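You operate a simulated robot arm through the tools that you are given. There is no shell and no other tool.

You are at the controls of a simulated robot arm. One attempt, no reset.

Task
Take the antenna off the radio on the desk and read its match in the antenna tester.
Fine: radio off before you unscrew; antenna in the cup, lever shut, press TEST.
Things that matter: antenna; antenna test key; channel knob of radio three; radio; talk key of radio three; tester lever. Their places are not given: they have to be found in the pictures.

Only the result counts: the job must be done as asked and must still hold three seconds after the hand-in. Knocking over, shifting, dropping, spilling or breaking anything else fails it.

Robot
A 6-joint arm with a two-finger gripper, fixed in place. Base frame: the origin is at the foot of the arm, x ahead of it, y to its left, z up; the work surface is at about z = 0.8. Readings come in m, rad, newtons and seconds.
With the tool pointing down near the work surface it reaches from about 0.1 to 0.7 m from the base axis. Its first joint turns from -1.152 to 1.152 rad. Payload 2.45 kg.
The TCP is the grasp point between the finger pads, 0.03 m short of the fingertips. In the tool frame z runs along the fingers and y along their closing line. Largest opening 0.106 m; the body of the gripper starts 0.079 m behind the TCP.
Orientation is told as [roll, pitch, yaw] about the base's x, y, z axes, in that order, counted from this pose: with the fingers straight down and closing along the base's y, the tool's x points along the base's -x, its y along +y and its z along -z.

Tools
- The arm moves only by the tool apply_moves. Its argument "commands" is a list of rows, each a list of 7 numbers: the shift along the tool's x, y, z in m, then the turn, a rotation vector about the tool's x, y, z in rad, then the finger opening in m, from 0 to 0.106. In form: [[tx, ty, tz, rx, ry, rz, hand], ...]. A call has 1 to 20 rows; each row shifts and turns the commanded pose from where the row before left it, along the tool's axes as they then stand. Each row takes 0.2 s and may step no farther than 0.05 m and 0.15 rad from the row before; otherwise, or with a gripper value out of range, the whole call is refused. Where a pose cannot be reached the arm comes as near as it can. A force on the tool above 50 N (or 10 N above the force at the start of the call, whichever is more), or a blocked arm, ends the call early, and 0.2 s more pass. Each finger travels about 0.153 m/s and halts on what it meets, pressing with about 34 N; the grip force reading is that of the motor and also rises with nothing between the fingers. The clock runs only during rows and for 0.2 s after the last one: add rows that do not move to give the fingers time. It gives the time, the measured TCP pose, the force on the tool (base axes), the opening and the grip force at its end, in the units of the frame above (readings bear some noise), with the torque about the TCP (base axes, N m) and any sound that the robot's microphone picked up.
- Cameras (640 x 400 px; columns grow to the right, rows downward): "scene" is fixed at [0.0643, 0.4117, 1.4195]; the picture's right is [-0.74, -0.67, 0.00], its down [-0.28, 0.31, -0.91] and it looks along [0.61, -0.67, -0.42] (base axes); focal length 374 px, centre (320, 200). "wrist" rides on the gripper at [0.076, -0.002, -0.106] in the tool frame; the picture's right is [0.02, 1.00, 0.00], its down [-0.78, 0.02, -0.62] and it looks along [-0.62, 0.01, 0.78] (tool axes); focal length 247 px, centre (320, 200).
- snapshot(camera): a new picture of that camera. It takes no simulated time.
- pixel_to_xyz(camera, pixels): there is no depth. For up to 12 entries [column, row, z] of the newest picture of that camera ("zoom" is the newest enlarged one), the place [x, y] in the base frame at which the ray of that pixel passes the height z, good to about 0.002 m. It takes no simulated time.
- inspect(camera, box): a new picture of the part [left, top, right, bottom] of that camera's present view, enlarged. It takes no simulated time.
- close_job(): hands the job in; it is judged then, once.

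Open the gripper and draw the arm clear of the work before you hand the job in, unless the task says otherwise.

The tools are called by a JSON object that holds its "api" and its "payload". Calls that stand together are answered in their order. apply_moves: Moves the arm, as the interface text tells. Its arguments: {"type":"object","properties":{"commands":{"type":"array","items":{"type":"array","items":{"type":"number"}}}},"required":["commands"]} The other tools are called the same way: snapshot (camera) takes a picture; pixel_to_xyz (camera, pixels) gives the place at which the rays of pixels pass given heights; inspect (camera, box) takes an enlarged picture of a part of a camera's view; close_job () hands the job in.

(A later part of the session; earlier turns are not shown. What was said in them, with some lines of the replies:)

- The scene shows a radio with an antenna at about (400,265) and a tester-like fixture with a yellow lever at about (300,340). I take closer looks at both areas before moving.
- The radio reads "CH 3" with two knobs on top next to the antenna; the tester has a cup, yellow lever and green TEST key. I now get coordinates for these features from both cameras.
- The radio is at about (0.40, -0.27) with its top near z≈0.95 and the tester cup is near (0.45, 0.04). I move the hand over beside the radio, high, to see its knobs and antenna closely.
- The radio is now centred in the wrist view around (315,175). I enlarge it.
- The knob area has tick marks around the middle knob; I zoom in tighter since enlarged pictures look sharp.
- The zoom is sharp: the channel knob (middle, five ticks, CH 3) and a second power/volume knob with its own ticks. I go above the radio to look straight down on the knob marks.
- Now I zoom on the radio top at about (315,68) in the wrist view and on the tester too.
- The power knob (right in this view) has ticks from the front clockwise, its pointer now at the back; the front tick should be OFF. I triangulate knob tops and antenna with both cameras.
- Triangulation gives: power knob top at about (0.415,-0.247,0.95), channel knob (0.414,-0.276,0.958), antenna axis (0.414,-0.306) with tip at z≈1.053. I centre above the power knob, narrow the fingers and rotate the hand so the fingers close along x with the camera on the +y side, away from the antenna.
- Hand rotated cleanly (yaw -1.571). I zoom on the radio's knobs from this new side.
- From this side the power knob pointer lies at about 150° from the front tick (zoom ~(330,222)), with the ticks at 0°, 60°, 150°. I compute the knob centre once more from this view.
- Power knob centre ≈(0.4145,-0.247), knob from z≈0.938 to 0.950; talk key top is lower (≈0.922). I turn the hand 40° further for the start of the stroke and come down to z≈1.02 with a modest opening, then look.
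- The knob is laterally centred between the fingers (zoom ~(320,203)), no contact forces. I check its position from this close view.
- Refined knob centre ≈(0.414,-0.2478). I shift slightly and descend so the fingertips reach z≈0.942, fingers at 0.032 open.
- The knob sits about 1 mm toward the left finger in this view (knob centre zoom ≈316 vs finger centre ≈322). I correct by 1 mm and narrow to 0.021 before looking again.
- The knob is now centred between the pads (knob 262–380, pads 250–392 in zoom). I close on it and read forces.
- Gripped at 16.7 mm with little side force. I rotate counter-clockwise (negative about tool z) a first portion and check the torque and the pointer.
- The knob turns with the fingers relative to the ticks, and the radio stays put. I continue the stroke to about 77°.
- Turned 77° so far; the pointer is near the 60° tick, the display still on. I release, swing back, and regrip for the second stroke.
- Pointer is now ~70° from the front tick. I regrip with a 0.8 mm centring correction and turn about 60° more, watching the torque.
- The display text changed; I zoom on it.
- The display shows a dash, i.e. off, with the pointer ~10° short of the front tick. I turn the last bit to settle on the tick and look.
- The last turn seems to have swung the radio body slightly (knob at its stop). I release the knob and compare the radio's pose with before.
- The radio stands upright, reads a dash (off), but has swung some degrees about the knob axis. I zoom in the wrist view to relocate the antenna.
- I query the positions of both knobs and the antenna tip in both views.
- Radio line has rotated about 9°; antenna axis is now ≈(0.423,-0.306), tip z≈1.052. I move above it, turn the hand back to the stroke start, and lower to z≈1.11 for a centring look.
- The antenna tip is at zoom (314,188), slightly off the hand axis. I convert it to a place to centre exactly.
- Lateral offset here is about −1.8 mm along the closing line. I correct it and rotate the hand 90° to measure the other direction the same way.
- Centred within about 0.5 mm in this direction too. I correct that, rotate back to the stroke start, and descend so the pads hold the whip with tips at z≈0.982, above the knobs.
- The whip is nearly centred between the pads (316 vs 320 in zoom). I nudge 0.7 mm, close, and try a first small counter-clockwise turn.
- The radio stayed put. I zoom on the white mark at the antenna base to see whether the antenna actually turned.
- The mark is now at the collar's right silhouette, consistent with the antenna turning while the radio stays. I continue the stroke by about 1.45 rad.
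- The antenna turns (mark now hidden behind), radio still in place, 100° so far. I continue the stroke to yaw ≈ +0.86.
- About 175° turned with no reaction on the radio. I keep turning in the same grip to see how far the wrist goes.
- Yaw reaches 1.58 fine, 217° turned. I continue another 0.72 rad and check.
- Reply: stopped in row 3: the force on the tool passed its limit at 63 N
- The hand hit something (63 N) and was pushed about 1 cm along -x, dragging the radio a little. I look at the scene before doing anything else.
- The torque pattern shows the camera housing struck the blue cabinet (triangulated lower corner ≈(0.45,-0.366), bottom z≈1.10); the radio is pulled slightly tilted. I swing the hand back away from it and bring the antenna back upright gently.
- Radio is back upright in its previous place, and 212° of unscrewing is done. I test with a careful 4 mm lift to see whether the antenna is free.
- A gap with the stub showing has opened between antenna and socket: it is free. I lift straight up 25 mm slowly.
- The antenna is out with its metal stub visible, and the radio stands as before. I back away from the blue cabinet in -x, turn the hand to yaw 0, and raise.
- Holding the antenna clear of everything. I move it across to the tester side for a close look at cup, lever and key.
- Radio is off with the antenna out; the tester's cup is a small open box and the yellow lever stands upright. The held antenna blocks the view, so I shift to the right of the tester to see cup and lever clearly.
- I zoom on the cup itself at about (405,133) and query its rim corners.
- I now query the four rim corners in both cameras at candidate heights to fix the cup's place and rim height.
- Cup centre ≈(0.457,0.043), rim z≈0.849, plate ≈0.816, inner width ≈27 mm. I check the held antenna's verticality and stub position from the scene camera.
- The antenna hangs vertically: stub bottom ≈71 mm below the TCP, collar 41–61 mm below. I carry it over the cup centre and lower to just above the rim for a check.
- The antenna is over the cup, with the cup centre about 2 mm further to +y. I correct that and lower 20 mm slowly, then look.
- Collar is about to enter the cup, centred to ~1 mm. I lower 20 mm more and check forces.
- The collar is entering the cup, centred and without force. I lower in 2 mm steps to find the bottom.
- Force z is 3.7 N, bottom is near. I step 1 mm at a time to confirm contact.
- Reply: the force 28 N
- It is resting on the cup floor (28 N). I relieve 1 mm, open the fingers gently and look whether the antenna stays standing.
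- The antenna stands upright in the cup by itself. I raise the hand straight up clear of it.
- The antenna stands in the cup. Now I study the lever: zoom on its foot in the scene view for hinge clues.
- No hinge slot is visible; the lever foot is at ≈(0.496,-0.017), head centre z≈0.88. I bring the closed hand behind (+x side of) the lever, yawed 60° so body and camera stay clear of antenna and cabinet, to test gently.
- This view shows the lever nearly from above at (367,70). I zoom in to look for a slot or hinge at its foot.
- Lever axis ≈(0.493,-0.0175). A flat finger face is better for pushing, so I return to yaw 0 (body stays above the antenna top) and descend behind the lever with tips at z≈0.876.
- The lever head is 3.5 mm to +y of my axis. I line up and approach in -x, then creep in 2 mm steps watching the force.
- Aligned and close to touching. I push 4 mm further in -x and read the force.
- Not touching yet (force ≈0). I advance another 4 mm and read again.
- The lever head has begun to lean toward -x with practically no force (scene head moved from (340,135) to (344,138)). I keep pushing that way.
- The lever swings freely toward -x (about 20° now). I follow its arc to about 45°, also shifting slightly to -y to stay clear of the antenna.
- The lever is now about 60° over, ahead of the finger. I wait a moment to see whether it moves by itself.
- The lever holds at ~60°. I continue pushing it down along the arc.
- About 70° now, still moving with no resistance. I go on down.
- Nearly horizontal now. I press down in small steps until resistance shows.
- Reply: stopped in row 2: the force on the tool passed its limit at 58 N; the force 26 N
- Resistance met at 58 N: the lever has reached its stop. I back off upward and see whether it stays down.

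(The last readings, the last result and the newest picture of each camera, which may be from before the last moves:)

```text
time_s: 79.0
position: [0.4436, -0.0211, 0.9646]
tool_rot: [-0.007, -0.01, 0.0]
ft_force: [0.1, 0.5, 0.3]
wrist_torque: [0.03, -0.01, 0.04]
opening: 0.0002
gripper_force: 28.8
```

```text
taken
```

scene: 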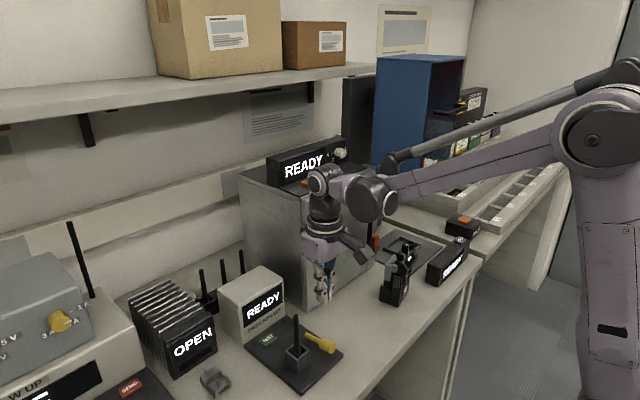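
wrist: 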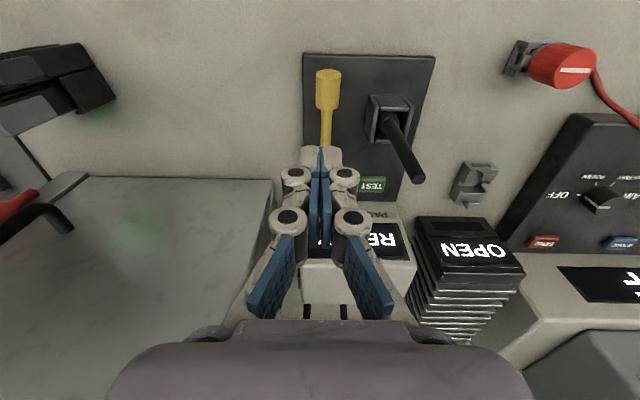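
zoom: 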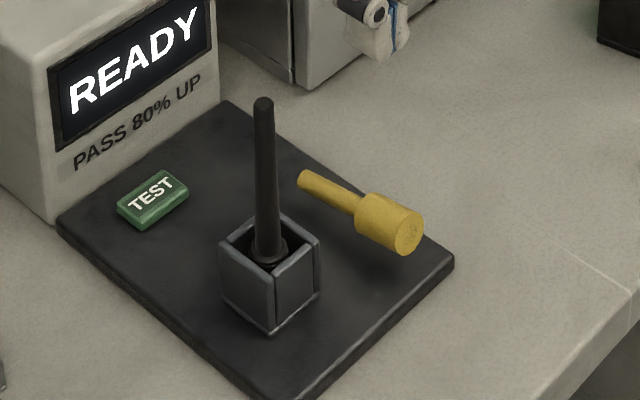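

The lever stays down at its stop and the antenna stands. Next I measure the TEST key (wrist ~ (371,184)) and the display box edge precisely.

{"api": "inspect", "payload": {"camera": "wrist", "box": [340, 150, 430, 230]}}

{"api": "inspect", "payload": {"camera": "scene", "box": [245, 310, 305, 360]}}

```text
5.00 times, centred on (385, 190) of wrist
```

zoom: 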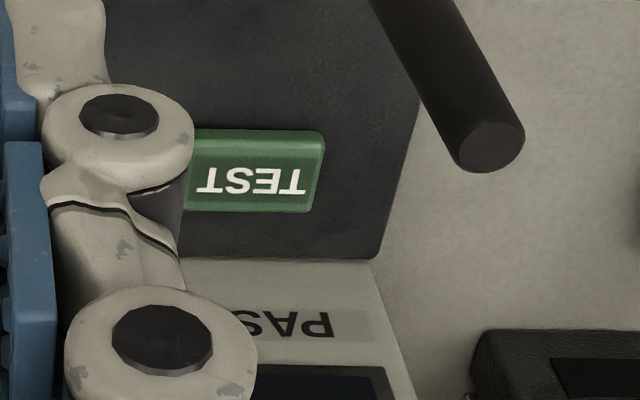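

```text
8.00 times, centred on (275, 335) of scene
```

zoom: 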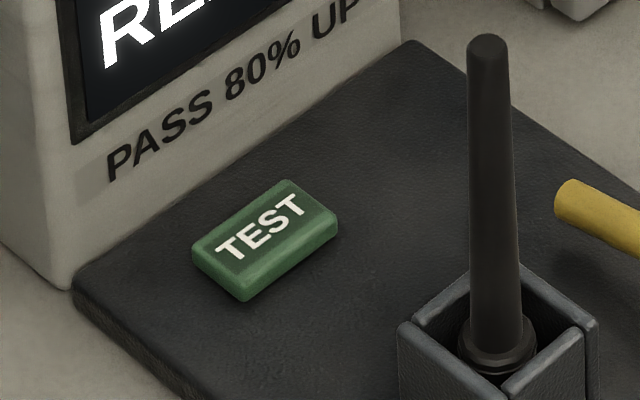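

I convert the key's top face corners from both cameras.

{"api": "pixel_to_xyz", "payload": {"camera": "scene", "pixels": [[259.4, 340.6, 0.826], [271, 332.75, 0.826], [276.9, 336.9, 0.826], [265.4, 346.25, 0.826], [268.1, 339.4, 0.826], [265.4, 348.5, 0.816]]}}

{"api": "pixel_to_xyz", "payload": {"camera": "wrist", "pixels": [[384.6, 182, 0.826], [383.4, 192, 0.826], [385.5, 177, 0.826], [397.5, 201, 0.816], [413, 180, 0.934]]}}

```text
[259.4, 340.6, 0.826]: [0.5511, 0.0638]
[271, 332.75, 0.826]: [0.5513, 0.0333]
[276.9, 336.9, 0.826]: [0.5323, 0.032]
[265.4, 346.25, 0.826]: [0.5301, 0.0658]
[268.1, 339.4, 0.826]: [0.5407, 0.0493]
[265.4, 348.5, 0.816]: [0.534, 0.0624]
```

```text
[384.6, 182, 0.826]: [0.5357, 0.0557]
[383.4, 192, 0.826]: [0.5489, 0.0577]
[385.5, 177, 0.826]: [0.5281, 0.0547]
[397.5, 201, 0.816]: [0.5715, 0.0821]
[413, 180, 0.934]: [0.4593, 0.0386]
```

Key top spans x≈0.531–0.551, y≈0.032–0.06. To keep the camera off the antenna I will press with the hand leaned 30° toward +y; I go up, over, and lean first at a safe height.

{"api": "apply_moves", "payload": {"commands": [[0, 0, -0.04, 0, 0.01, 0, 0.0], [0, 0, -0.04, 0, 0, 0, 0.0], [0, 0, -0.04, 0, 0, 0, 0.0], [-0.0315, 0.0274, 0, 0, 0, 0, 0.0], [-0.0315, 0.0274, 0, 0, 0, 0, 0.0], [-0.0315, 0.0274, 0, 0, 0, 0, 0.0], [0, 0, 0, 0.131, 0, 0, 0.0], [0, 0, 0, 0.131, 0, 0, 0.0], [0, 0, 0, 0.131, 0, 0, 0.0], [0, 0, 0, 0.131, 0, 0, 0.0], [0, 0, 0, 0, 0, 0, 0.0], [0, 0, 0, 0, 0, 0, 0.0]]}}

{"api": "snapshot", "payload": {"camera": "wrist"}}

{"api": "snapshot", "payload": {"camera": "scene"}}

```text
time_s: 81.6
position: [0.5385, 0.0616, 1.0854]
tool_rot: [-0.53, 0.001, -0.001]
ft_force: [-0.2, -0.7, -1.1]
wrist_torque: [0.0, -0.03, -0.01]
opening: 0.0001
gripper_force: 28.6
```

```text
taken
```

wrist: 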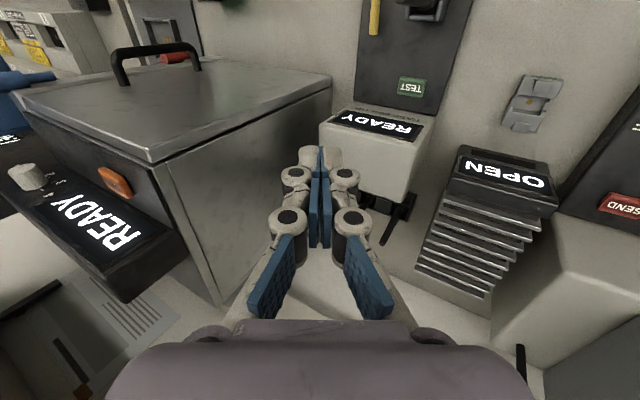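

```text
taken
```

scene: 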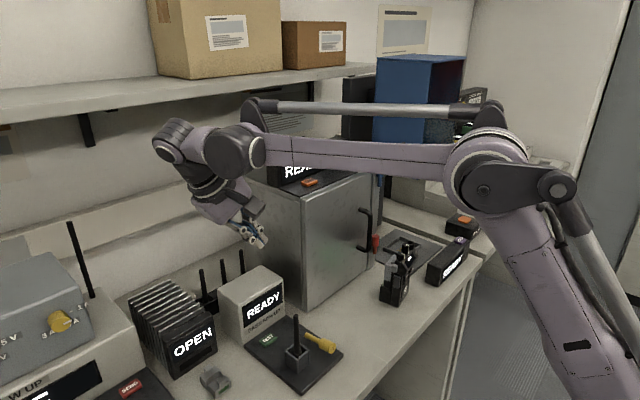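

The hand is leaned (roll -0.53) with its tip above the key at about (0.5385,0.046). I descend vertically 16 cm and check clearances.

{"api": "apply_moves", "payload": {"commands": [[0, 0.0202, 0.0345, 0, 0, 0, 0.0], [0, 0.0202, 0.0345, 0, 0, 0, 0.0], [0, 0.0202, 0.0345, 0, 0, 0, 0.0], [0, 0.0202, 0.0345, 0, 0, 0, 0.0], [0, 0, 0, 0, 0, 0, 0.0], [0, 0, 0, 0, 0, 0, 0.0]]}}

{"api": "snapshot", "payload": {"camera": "wrist"}}

{"api": "snapshot", "payload": {"camera": "scene"}}

{"api": "inspect", "payload": {"camera": "scene", "box": [200, 220, 340, 380]}}

```text
time_s: 83.0
position: [0.5375, 0.0614, 0.9248]
tool_rot: [-0.529, 0.001, 0.001]
ft_force: [0.0, 0.6, 0.1]
wrist_torque: [0.01, -0.01, 0.0]
opening: 0.0002
gripper_force: 29.0
```

```text
taken
```

wrist: 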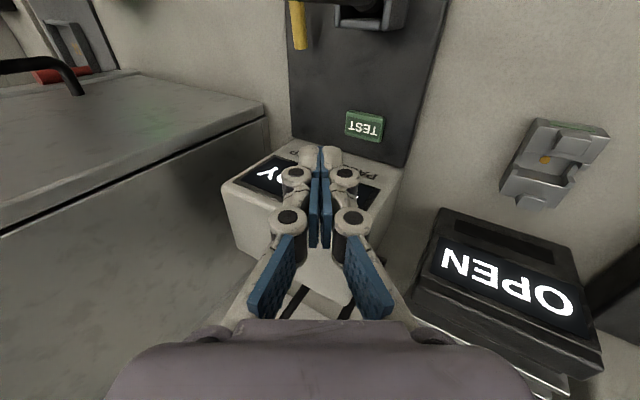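

```text
taken
```

scene: 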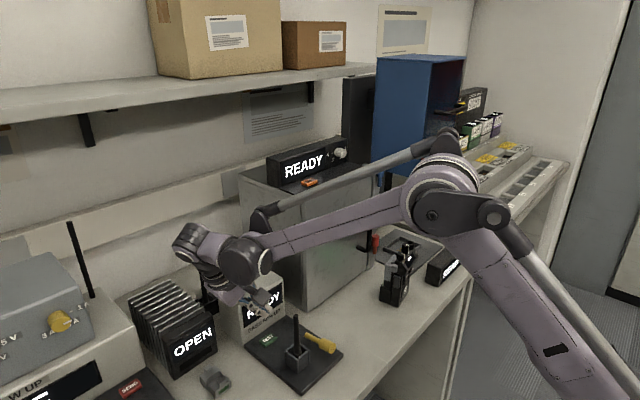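

```text
2.50 times, centred on (270, 300) of scene
```

zoom: 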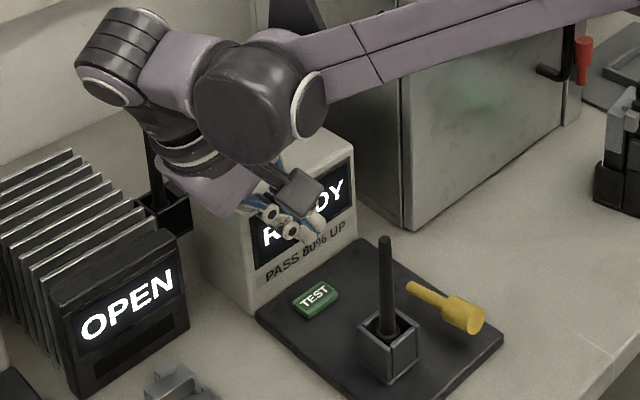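

Clearances look fine. I verify the key's location from this view before the final descent.

{"api": "inspect", "payload": {"camera": "wrist", "box": [290, 80, 420, 180]}}

{"api": "pixel_to_xyz", "payload": {"camera": "wrist", "pixels": [[364, 126, 0.822], [346, 124, 0.822], [383, 127, 0.822], [364, 113, 0.822], [364, 138, 0.822]]}}

```text
4.00 times, centred on (355, 130) of wrist
```

zoom: 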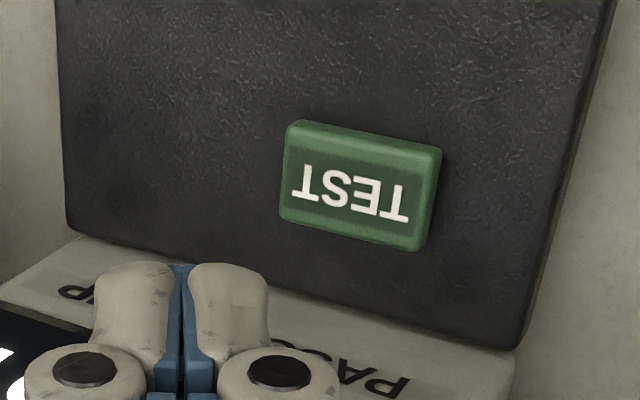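

```text
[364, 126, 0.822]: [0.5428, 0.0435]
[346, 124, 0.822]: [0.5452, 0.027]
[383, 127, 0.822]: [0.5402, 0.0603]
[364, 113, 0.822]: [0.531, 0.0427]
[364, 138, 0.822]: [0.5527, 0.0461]
```

Key centre ≈(0.543,0.0435). With the lean, the lowest finger edge lands ~9 mm further in +y, so I shift by that and descend to about 1 cm above the key.

{"api": "apply_moves", "payload": {"commands": [[-0.002, -0.0078, 0.0045, 0, 0, 0, 0.0], [0, 0.0152, 0.0259, 0, 0, 0, 0.0], [0, 0.0152, 0.0259, 0, 0, 0, 0.0], [0, 0, 0, 0, 0, 0, 0.0], [0, 0, 0, 0, 0, 0, 0.0]]}}

{"api": "inspect", "payload": {"camera": "scene", "box": [230, 270, 330, 380]}}

{"api": "inspect", "payload": {"camera": "wrist", "box": [260, 80, 400, 200]}}

```text
time_s: 84.2
position: [0.54, 0.052, 0.865]
tool_rot: [-0.531, 0.0, 0.0]
ft_force: [-0.2, -0.4, -0.3]
wrist_torque: [0.01, -0.01, 0.0]
opening: 0.0
gripper_force: 28.9
```

```text
3.64 times, centred on (280, 325) of scene
```

zoom: 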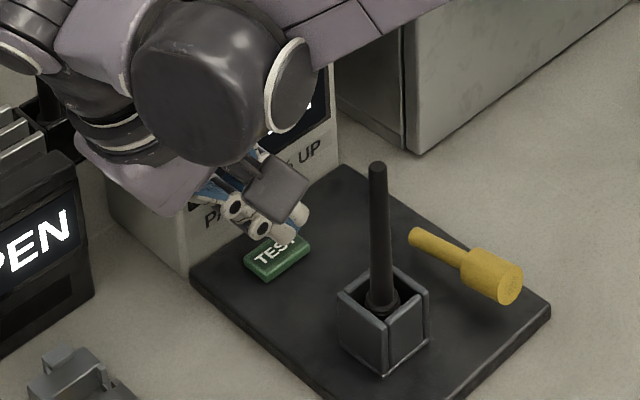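

```text
3.33 times, centred on (330, 140) of wrist
```

zoom: 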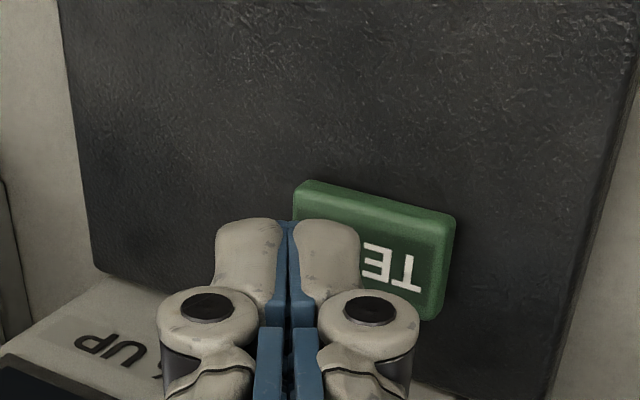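

The fingertip is just above the key. I press down in 2–3 mm steps, reading force and sound.

{"api": "apply_moves", "payload": {"commands": [[0, 0.0015, 0.0026, 0, 0, 0, 0.0], [0, 0.0015, 0.0026, 0, 0, 0, 0.0], [0, 0.001, 0.0017, 0, 0, 0, 0.0], [0, 0, 0, 0, 0, 0, 0.0]]}}

{"api": "inspect", "payload": {"camera": "scene", "box": [230, 270, 330, 380]}}

```text
time_s: 85.2
position: [0.5416, 0.053, 0.8572]
tool_rot: [-0.531, 0.0, 0.001]
ft_force: [-1.0, -0.7, 0.5]
wrist_torque: [-0.03, 0.04, 0.04]
opening: 0.0001
gripper_force: 28.8
```

```text
3.64 times, centred on (280, 325) of scene
```

zoom: 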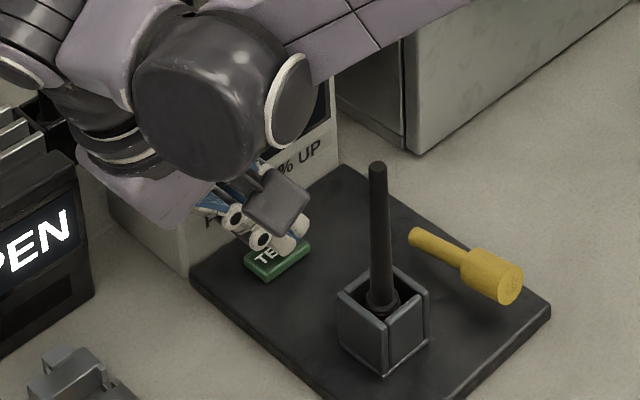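

No contact yet. I continue in 1.5–2 mm steps.

{"api": "apply_moves", "payload": {"commands": [[0, 0.001, 0.0017, 0, 0, 0, 0.0], [0, 0.001, 0.0017, 0, 0, 0, 0.0], [0, 0, 0, 0, 0, 0, 0.0]]}}

{"api": "inspect", "payload": {"camera": "scene", "box": [230, 270, 330, 380]}}

```text
time_s: 86.0
position: [0.5409, 0.0544, 0.8531]
tool_rot: [-0.53, 0.001, 0.001]
ft_force: [0.1, 0.2, -0.4]
wrist_torque: [-0.02, 0.0, -0.02]
opening: 0.0
gripper_force: 28.5
```

```text
3.64 times, centred on (280, 325) of scene
```

zoom: 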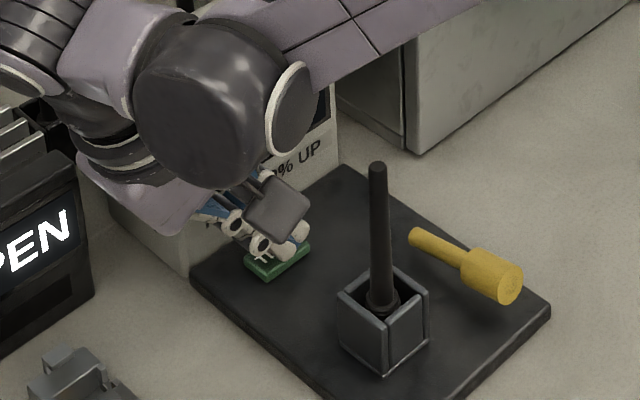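

Still free (lowest edge ≈0.822). I continue with 1 mm steps.

{"api": "apply_moves", "payload": {"commands": [[0, 0.0005, 0.0009, 0, 0, 0, 0.0], [0, 0.0005, 0.0009, 0, 0, 0, 0.0], [0, 0, 0, 0, 0, 0, 0.0]]}}

{"api": "inspect", "payload": {"camera": "wrist", "box": [260, 80, 400, 200]}}

```text
time_s: 86.8
position: [0.5398, 0.0531, 0.8496]
tool_rot: [-0.53, 0.001, 0.0]
ft_force: [0.7, 0.0, 0.6]
wrist_torque: [0.01, 0.01, -0.01]
opening: 0.0
gripper_force: 28.9
```

```text
3.33 times, centred on (330, 140) of wrist
```

zoom: 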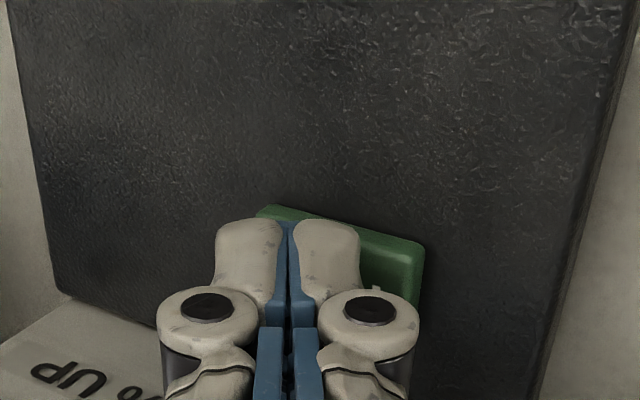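

Fingers are directly over the key, still no contact. I continue stepping 1 mm.

{"api": "apply_moves", "payload": {"commands": [[0, 0.0005, 0.0009, 0, 0, 0, 0.0], [0, 0.0005, 0.0009, 0, 0, 0, 0.0], [0, 0.0005, 0.0009, 0, 0, 0, 0.0], [0, 0, 0, 0, 0, 0, 0.0]]}}

{"api": "inspect", "payload": {"camera": "scene", "box": [230, 270, 330, 380]}}

```text
time_s: 87.8
position: [0.5419, 0.0536, 0.8477]
tool_rot: [-0.531, 0.001, 0.002]
ft_force: [0.1, 0.5, 0.6]
wrist_torque: [-0.04, -0.01, 0.0]
opening: 0.0001
gripper_force: 28.5
```

```text
3.64 times, centred on (280, 325) of scene
```

zoom: 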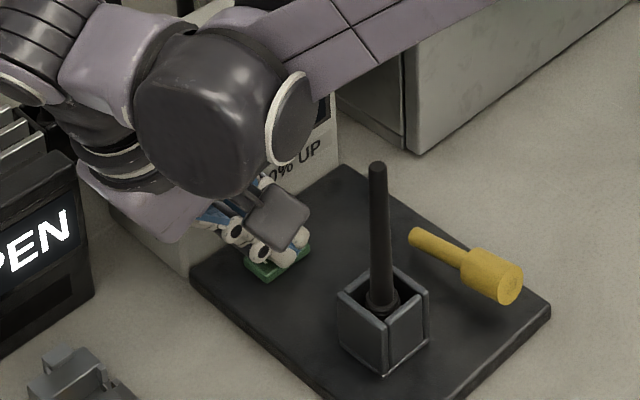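

Force still near zero; I keep stepping down until the key clearly pushes back.

{"api": "apply_moves", "payload": {"commands": [[0, 0.0005, 0.0009, 0, 0, 0, 0.0], [0, 0.0005, 0.0009, 0, 0, 0, 0.0], [0, 0, 0, 0, 0, 0, 0.0]]}}

{"api": "inspect", "payload": {"camera": "scene", "box": [255, 310, 295, 350]}}

{"api": "inspect", "payload": {"camera": "wrist", "box": [290, 110, 370, 190]}}

```text
time_s: 88.6
position: [0.5419, 0.052, 0.8449]
tool_rot: [-0.53, 0.0, 0.0]
ft_force: [0.4, -0.5, 2.3]
wrist_torque: [-0.04, 0.0, 0.01]
opening: 0.0
gripper_force: 28.6
heard: click
```

```text
10.00 times, centred on (275, 330) of scene
```

zoom: 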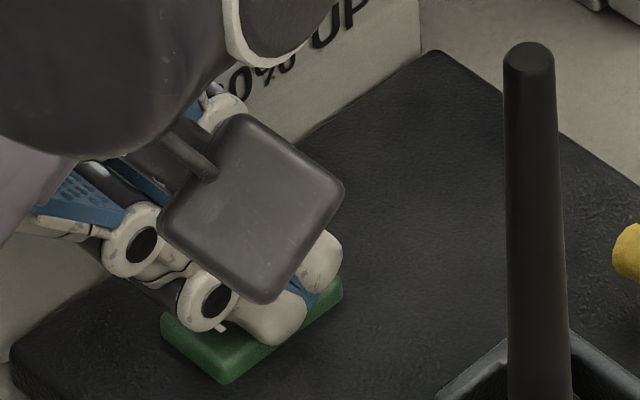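

```text
5.00 times, centred on (330, 150) of wrist
```

zoom: 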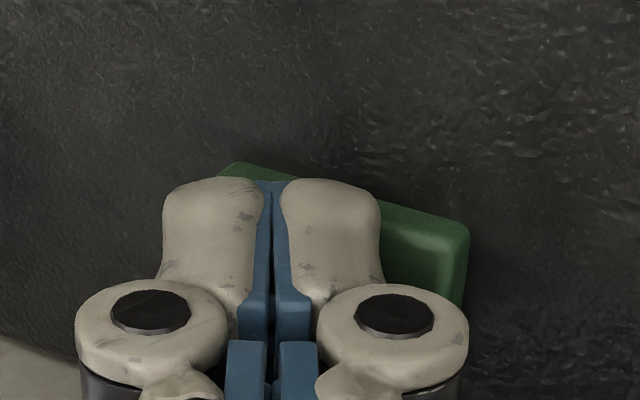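

A click was heard: the key registered. I lift straight off the key and then clear, to read the display.

{"api": "apply_moves", "payload": {"commands": [[0, -0.005, -0.0087, 0, 0, 0, 0.0], [0, -0.01, -0.0173, 0, 0, 0, 0.0], [0, -0.0202, -0.0345, 0, 0, 0, 0.0], [0, -0.0202, -0.0345, 0, 0, 0, 0.0], [0, -0.0202, -0.0345, 0, 0, 0, 0.0], [0, -0.0202, -0.0345, 0, 0, 0, 0.0], [0, -0.0202, -0.0345, 0, 0, 0, 0.0], [0, 0, 0, 0, 0, 0, 0.0]]}}

{"api": "snapshot", "payload": {"camera": "scene"}}

{"api": "inspect", "payload": {"camera": "scene", "box": [220, 250, 340, 390]}}

{"api": "snapshot", "payload": {"camera": "wrist"}}

```text
time_s: 90.4
position: [0.54, 0.0531, 1.0753]
tool_rot: [-0.53, -0.001, 0.0]
ft_force: [0.6, 0.2, -0.1]
wrist_torque: [-0.02, -0.01, 0.04]
opening: 0.0
gripper_force: 28.1
```

```text
taken
```

scene: 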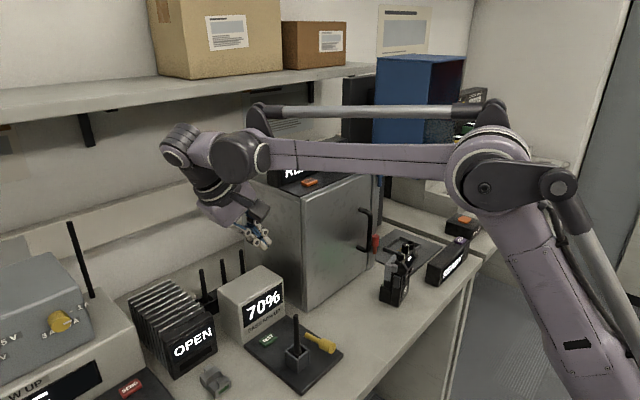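

```text
2.86 times, centred on (280, 320) of scene
```

zoom: 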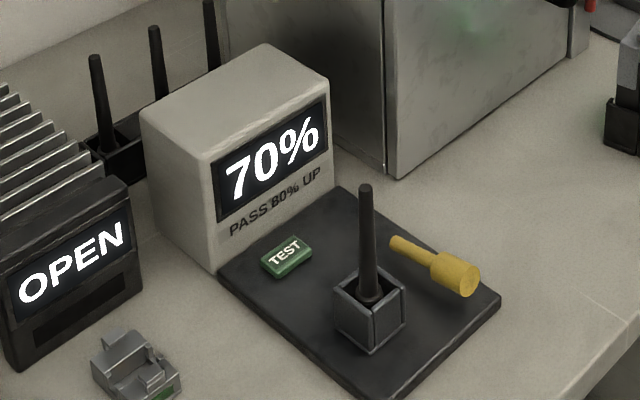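

```text
taken
```

wrist: 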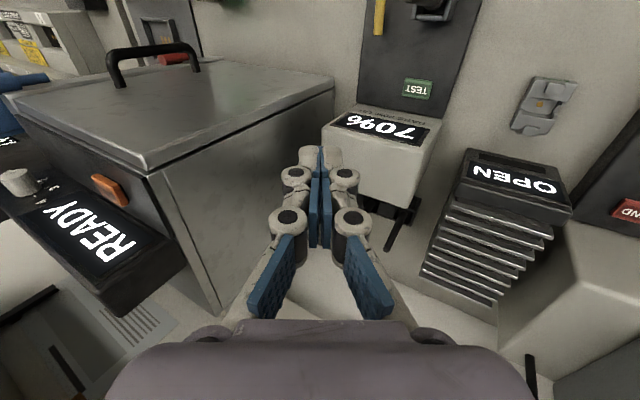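

The tester now shows 70% for this antenna, with the lever down and the antenna in the cup. I unlean the hand, withdraw to a clear place and open the gripper.

{"api": "apply_moves", "payload": {"commands": [[0, 0, -0.02, 0, 0, 0, 0.0], [0, 0, 0, -0.132, 0, 0, 0.0], [0, 0, 0, -0.132, 0, 0, 0.0], [0, 0, 0, -0.132, 0, 0, 0.0], [0, 0, 0, -0.132, 0, 0, 0.0], [0, 0, -0.04, 0, 0, 0, 0.0], [0.04, 0, -0.02, 0, 0, 0, 0.0], [0.045, 0, 0, 0, 0, 0, 0.0], [0.045, 0, 0, 0, 0, 0, 0.0], [0.045, 0, 0, 0, 0, 0, 0.02], [0.045, 0, 0, 0, 0, 0, 0.06], [0, 0, 0, 0, 0, 0, 0.1], [0, 0, 0, 0, 0, 0, 0.1], [0, 0, 0, 0, 0, 0, 0.1]]}}

{"api": "snapshot", "payload": {"camera": "scene"}}

{"api": "inspect", "payload": {"camera": "scene", "box": [220, 250, 340, 390]}}

{"api": "inspect", "payload": {"camera": "scene", "box": [360, 220, 480, 312]}}

{"api": "snapshot", "payload": {"camera": "wrist"}}

```text
time_s: 93.4
position: [0.3219, 0.0643, 1.1535]
tool_rot: [-0.001, 0.0, -0.001]
ft_force: [0.6, -0.6, 0.1]
wrist_torque: [0.0, 0.0, -0.01]
opening: 0.1
gripper_force: 0.1
```

```text
taken
```

scene: 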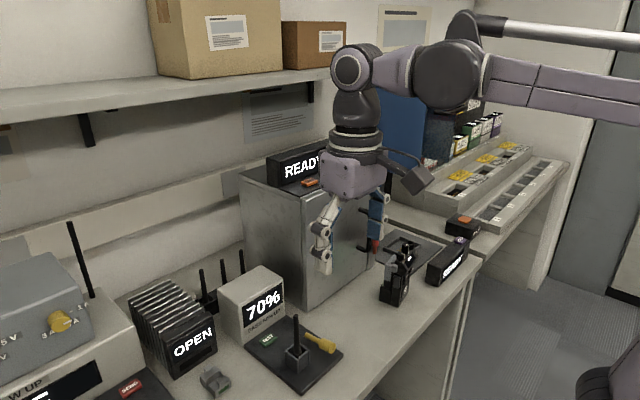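

```text
2.86 times, centred on (280, 320) of scene
```

zoom: 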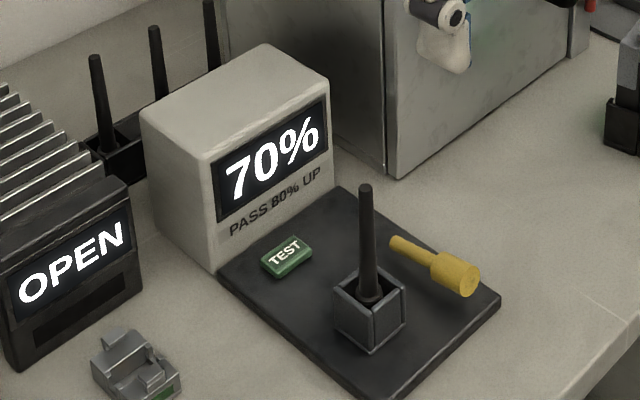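

```text
4.35 times, centred on (420, 266) of scene
```

zoom: 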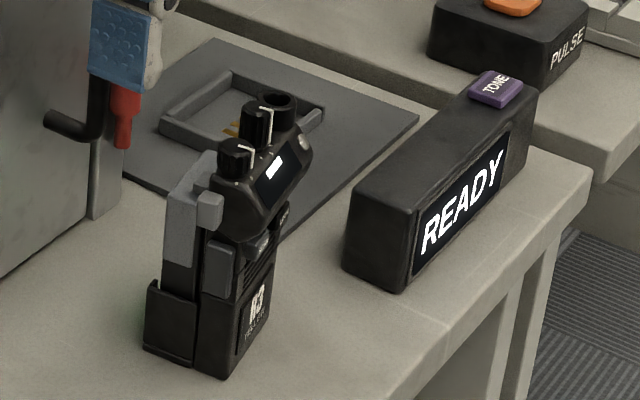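

```text
taken
```

wrist: 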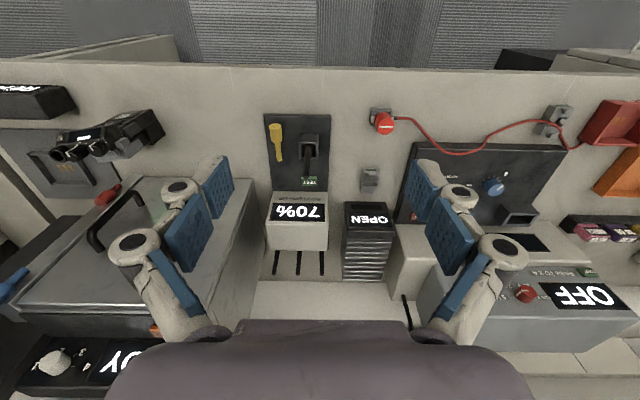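

The tester reads 70%, the antenna stands in the cup with the lever shut. The radio stands upright and off (dash on its display), though still turned about 9° from where it began. The hand is open and clear, so I hand the job in.

{"api": "close_job", "payload": {}}

```text
The job is handed in.
```

The job is handed in: the antenna is off the radio and the tester reads its match as **70%**. That is below the tester's "PASS 80% UP" mark.

- **Radio:** I turned the power knob to its front mark and the display went to a dash before I unscrewed the antenna. I did not touch the channel knob or the talk key.
- **Antenna and tester:** the antenna stands in the cup and the lever is down at its stop. TEST clicked and the display changed to 70%, where it stayed.

Three contacts could count against the result:
- **Radio turned:** at the end of its travel the power knob swung the free-standing radio about 9°. I left it like that, standing upright.
- **Blue cabinet:** while I was unscrewing, the hand's camera bumped the blue cabinet at about 63 N. This pulled the radio about 1 cm out of place and tilted it. I brought it back upright to about where it was, and the cabinet shows no movement in the pictures.
- **Tester lever:** I pressed the lever against its stop at about 58 N before backing off.

I saw no sign in the pictures that anything else had moved. The gripper is open and clear of the work.
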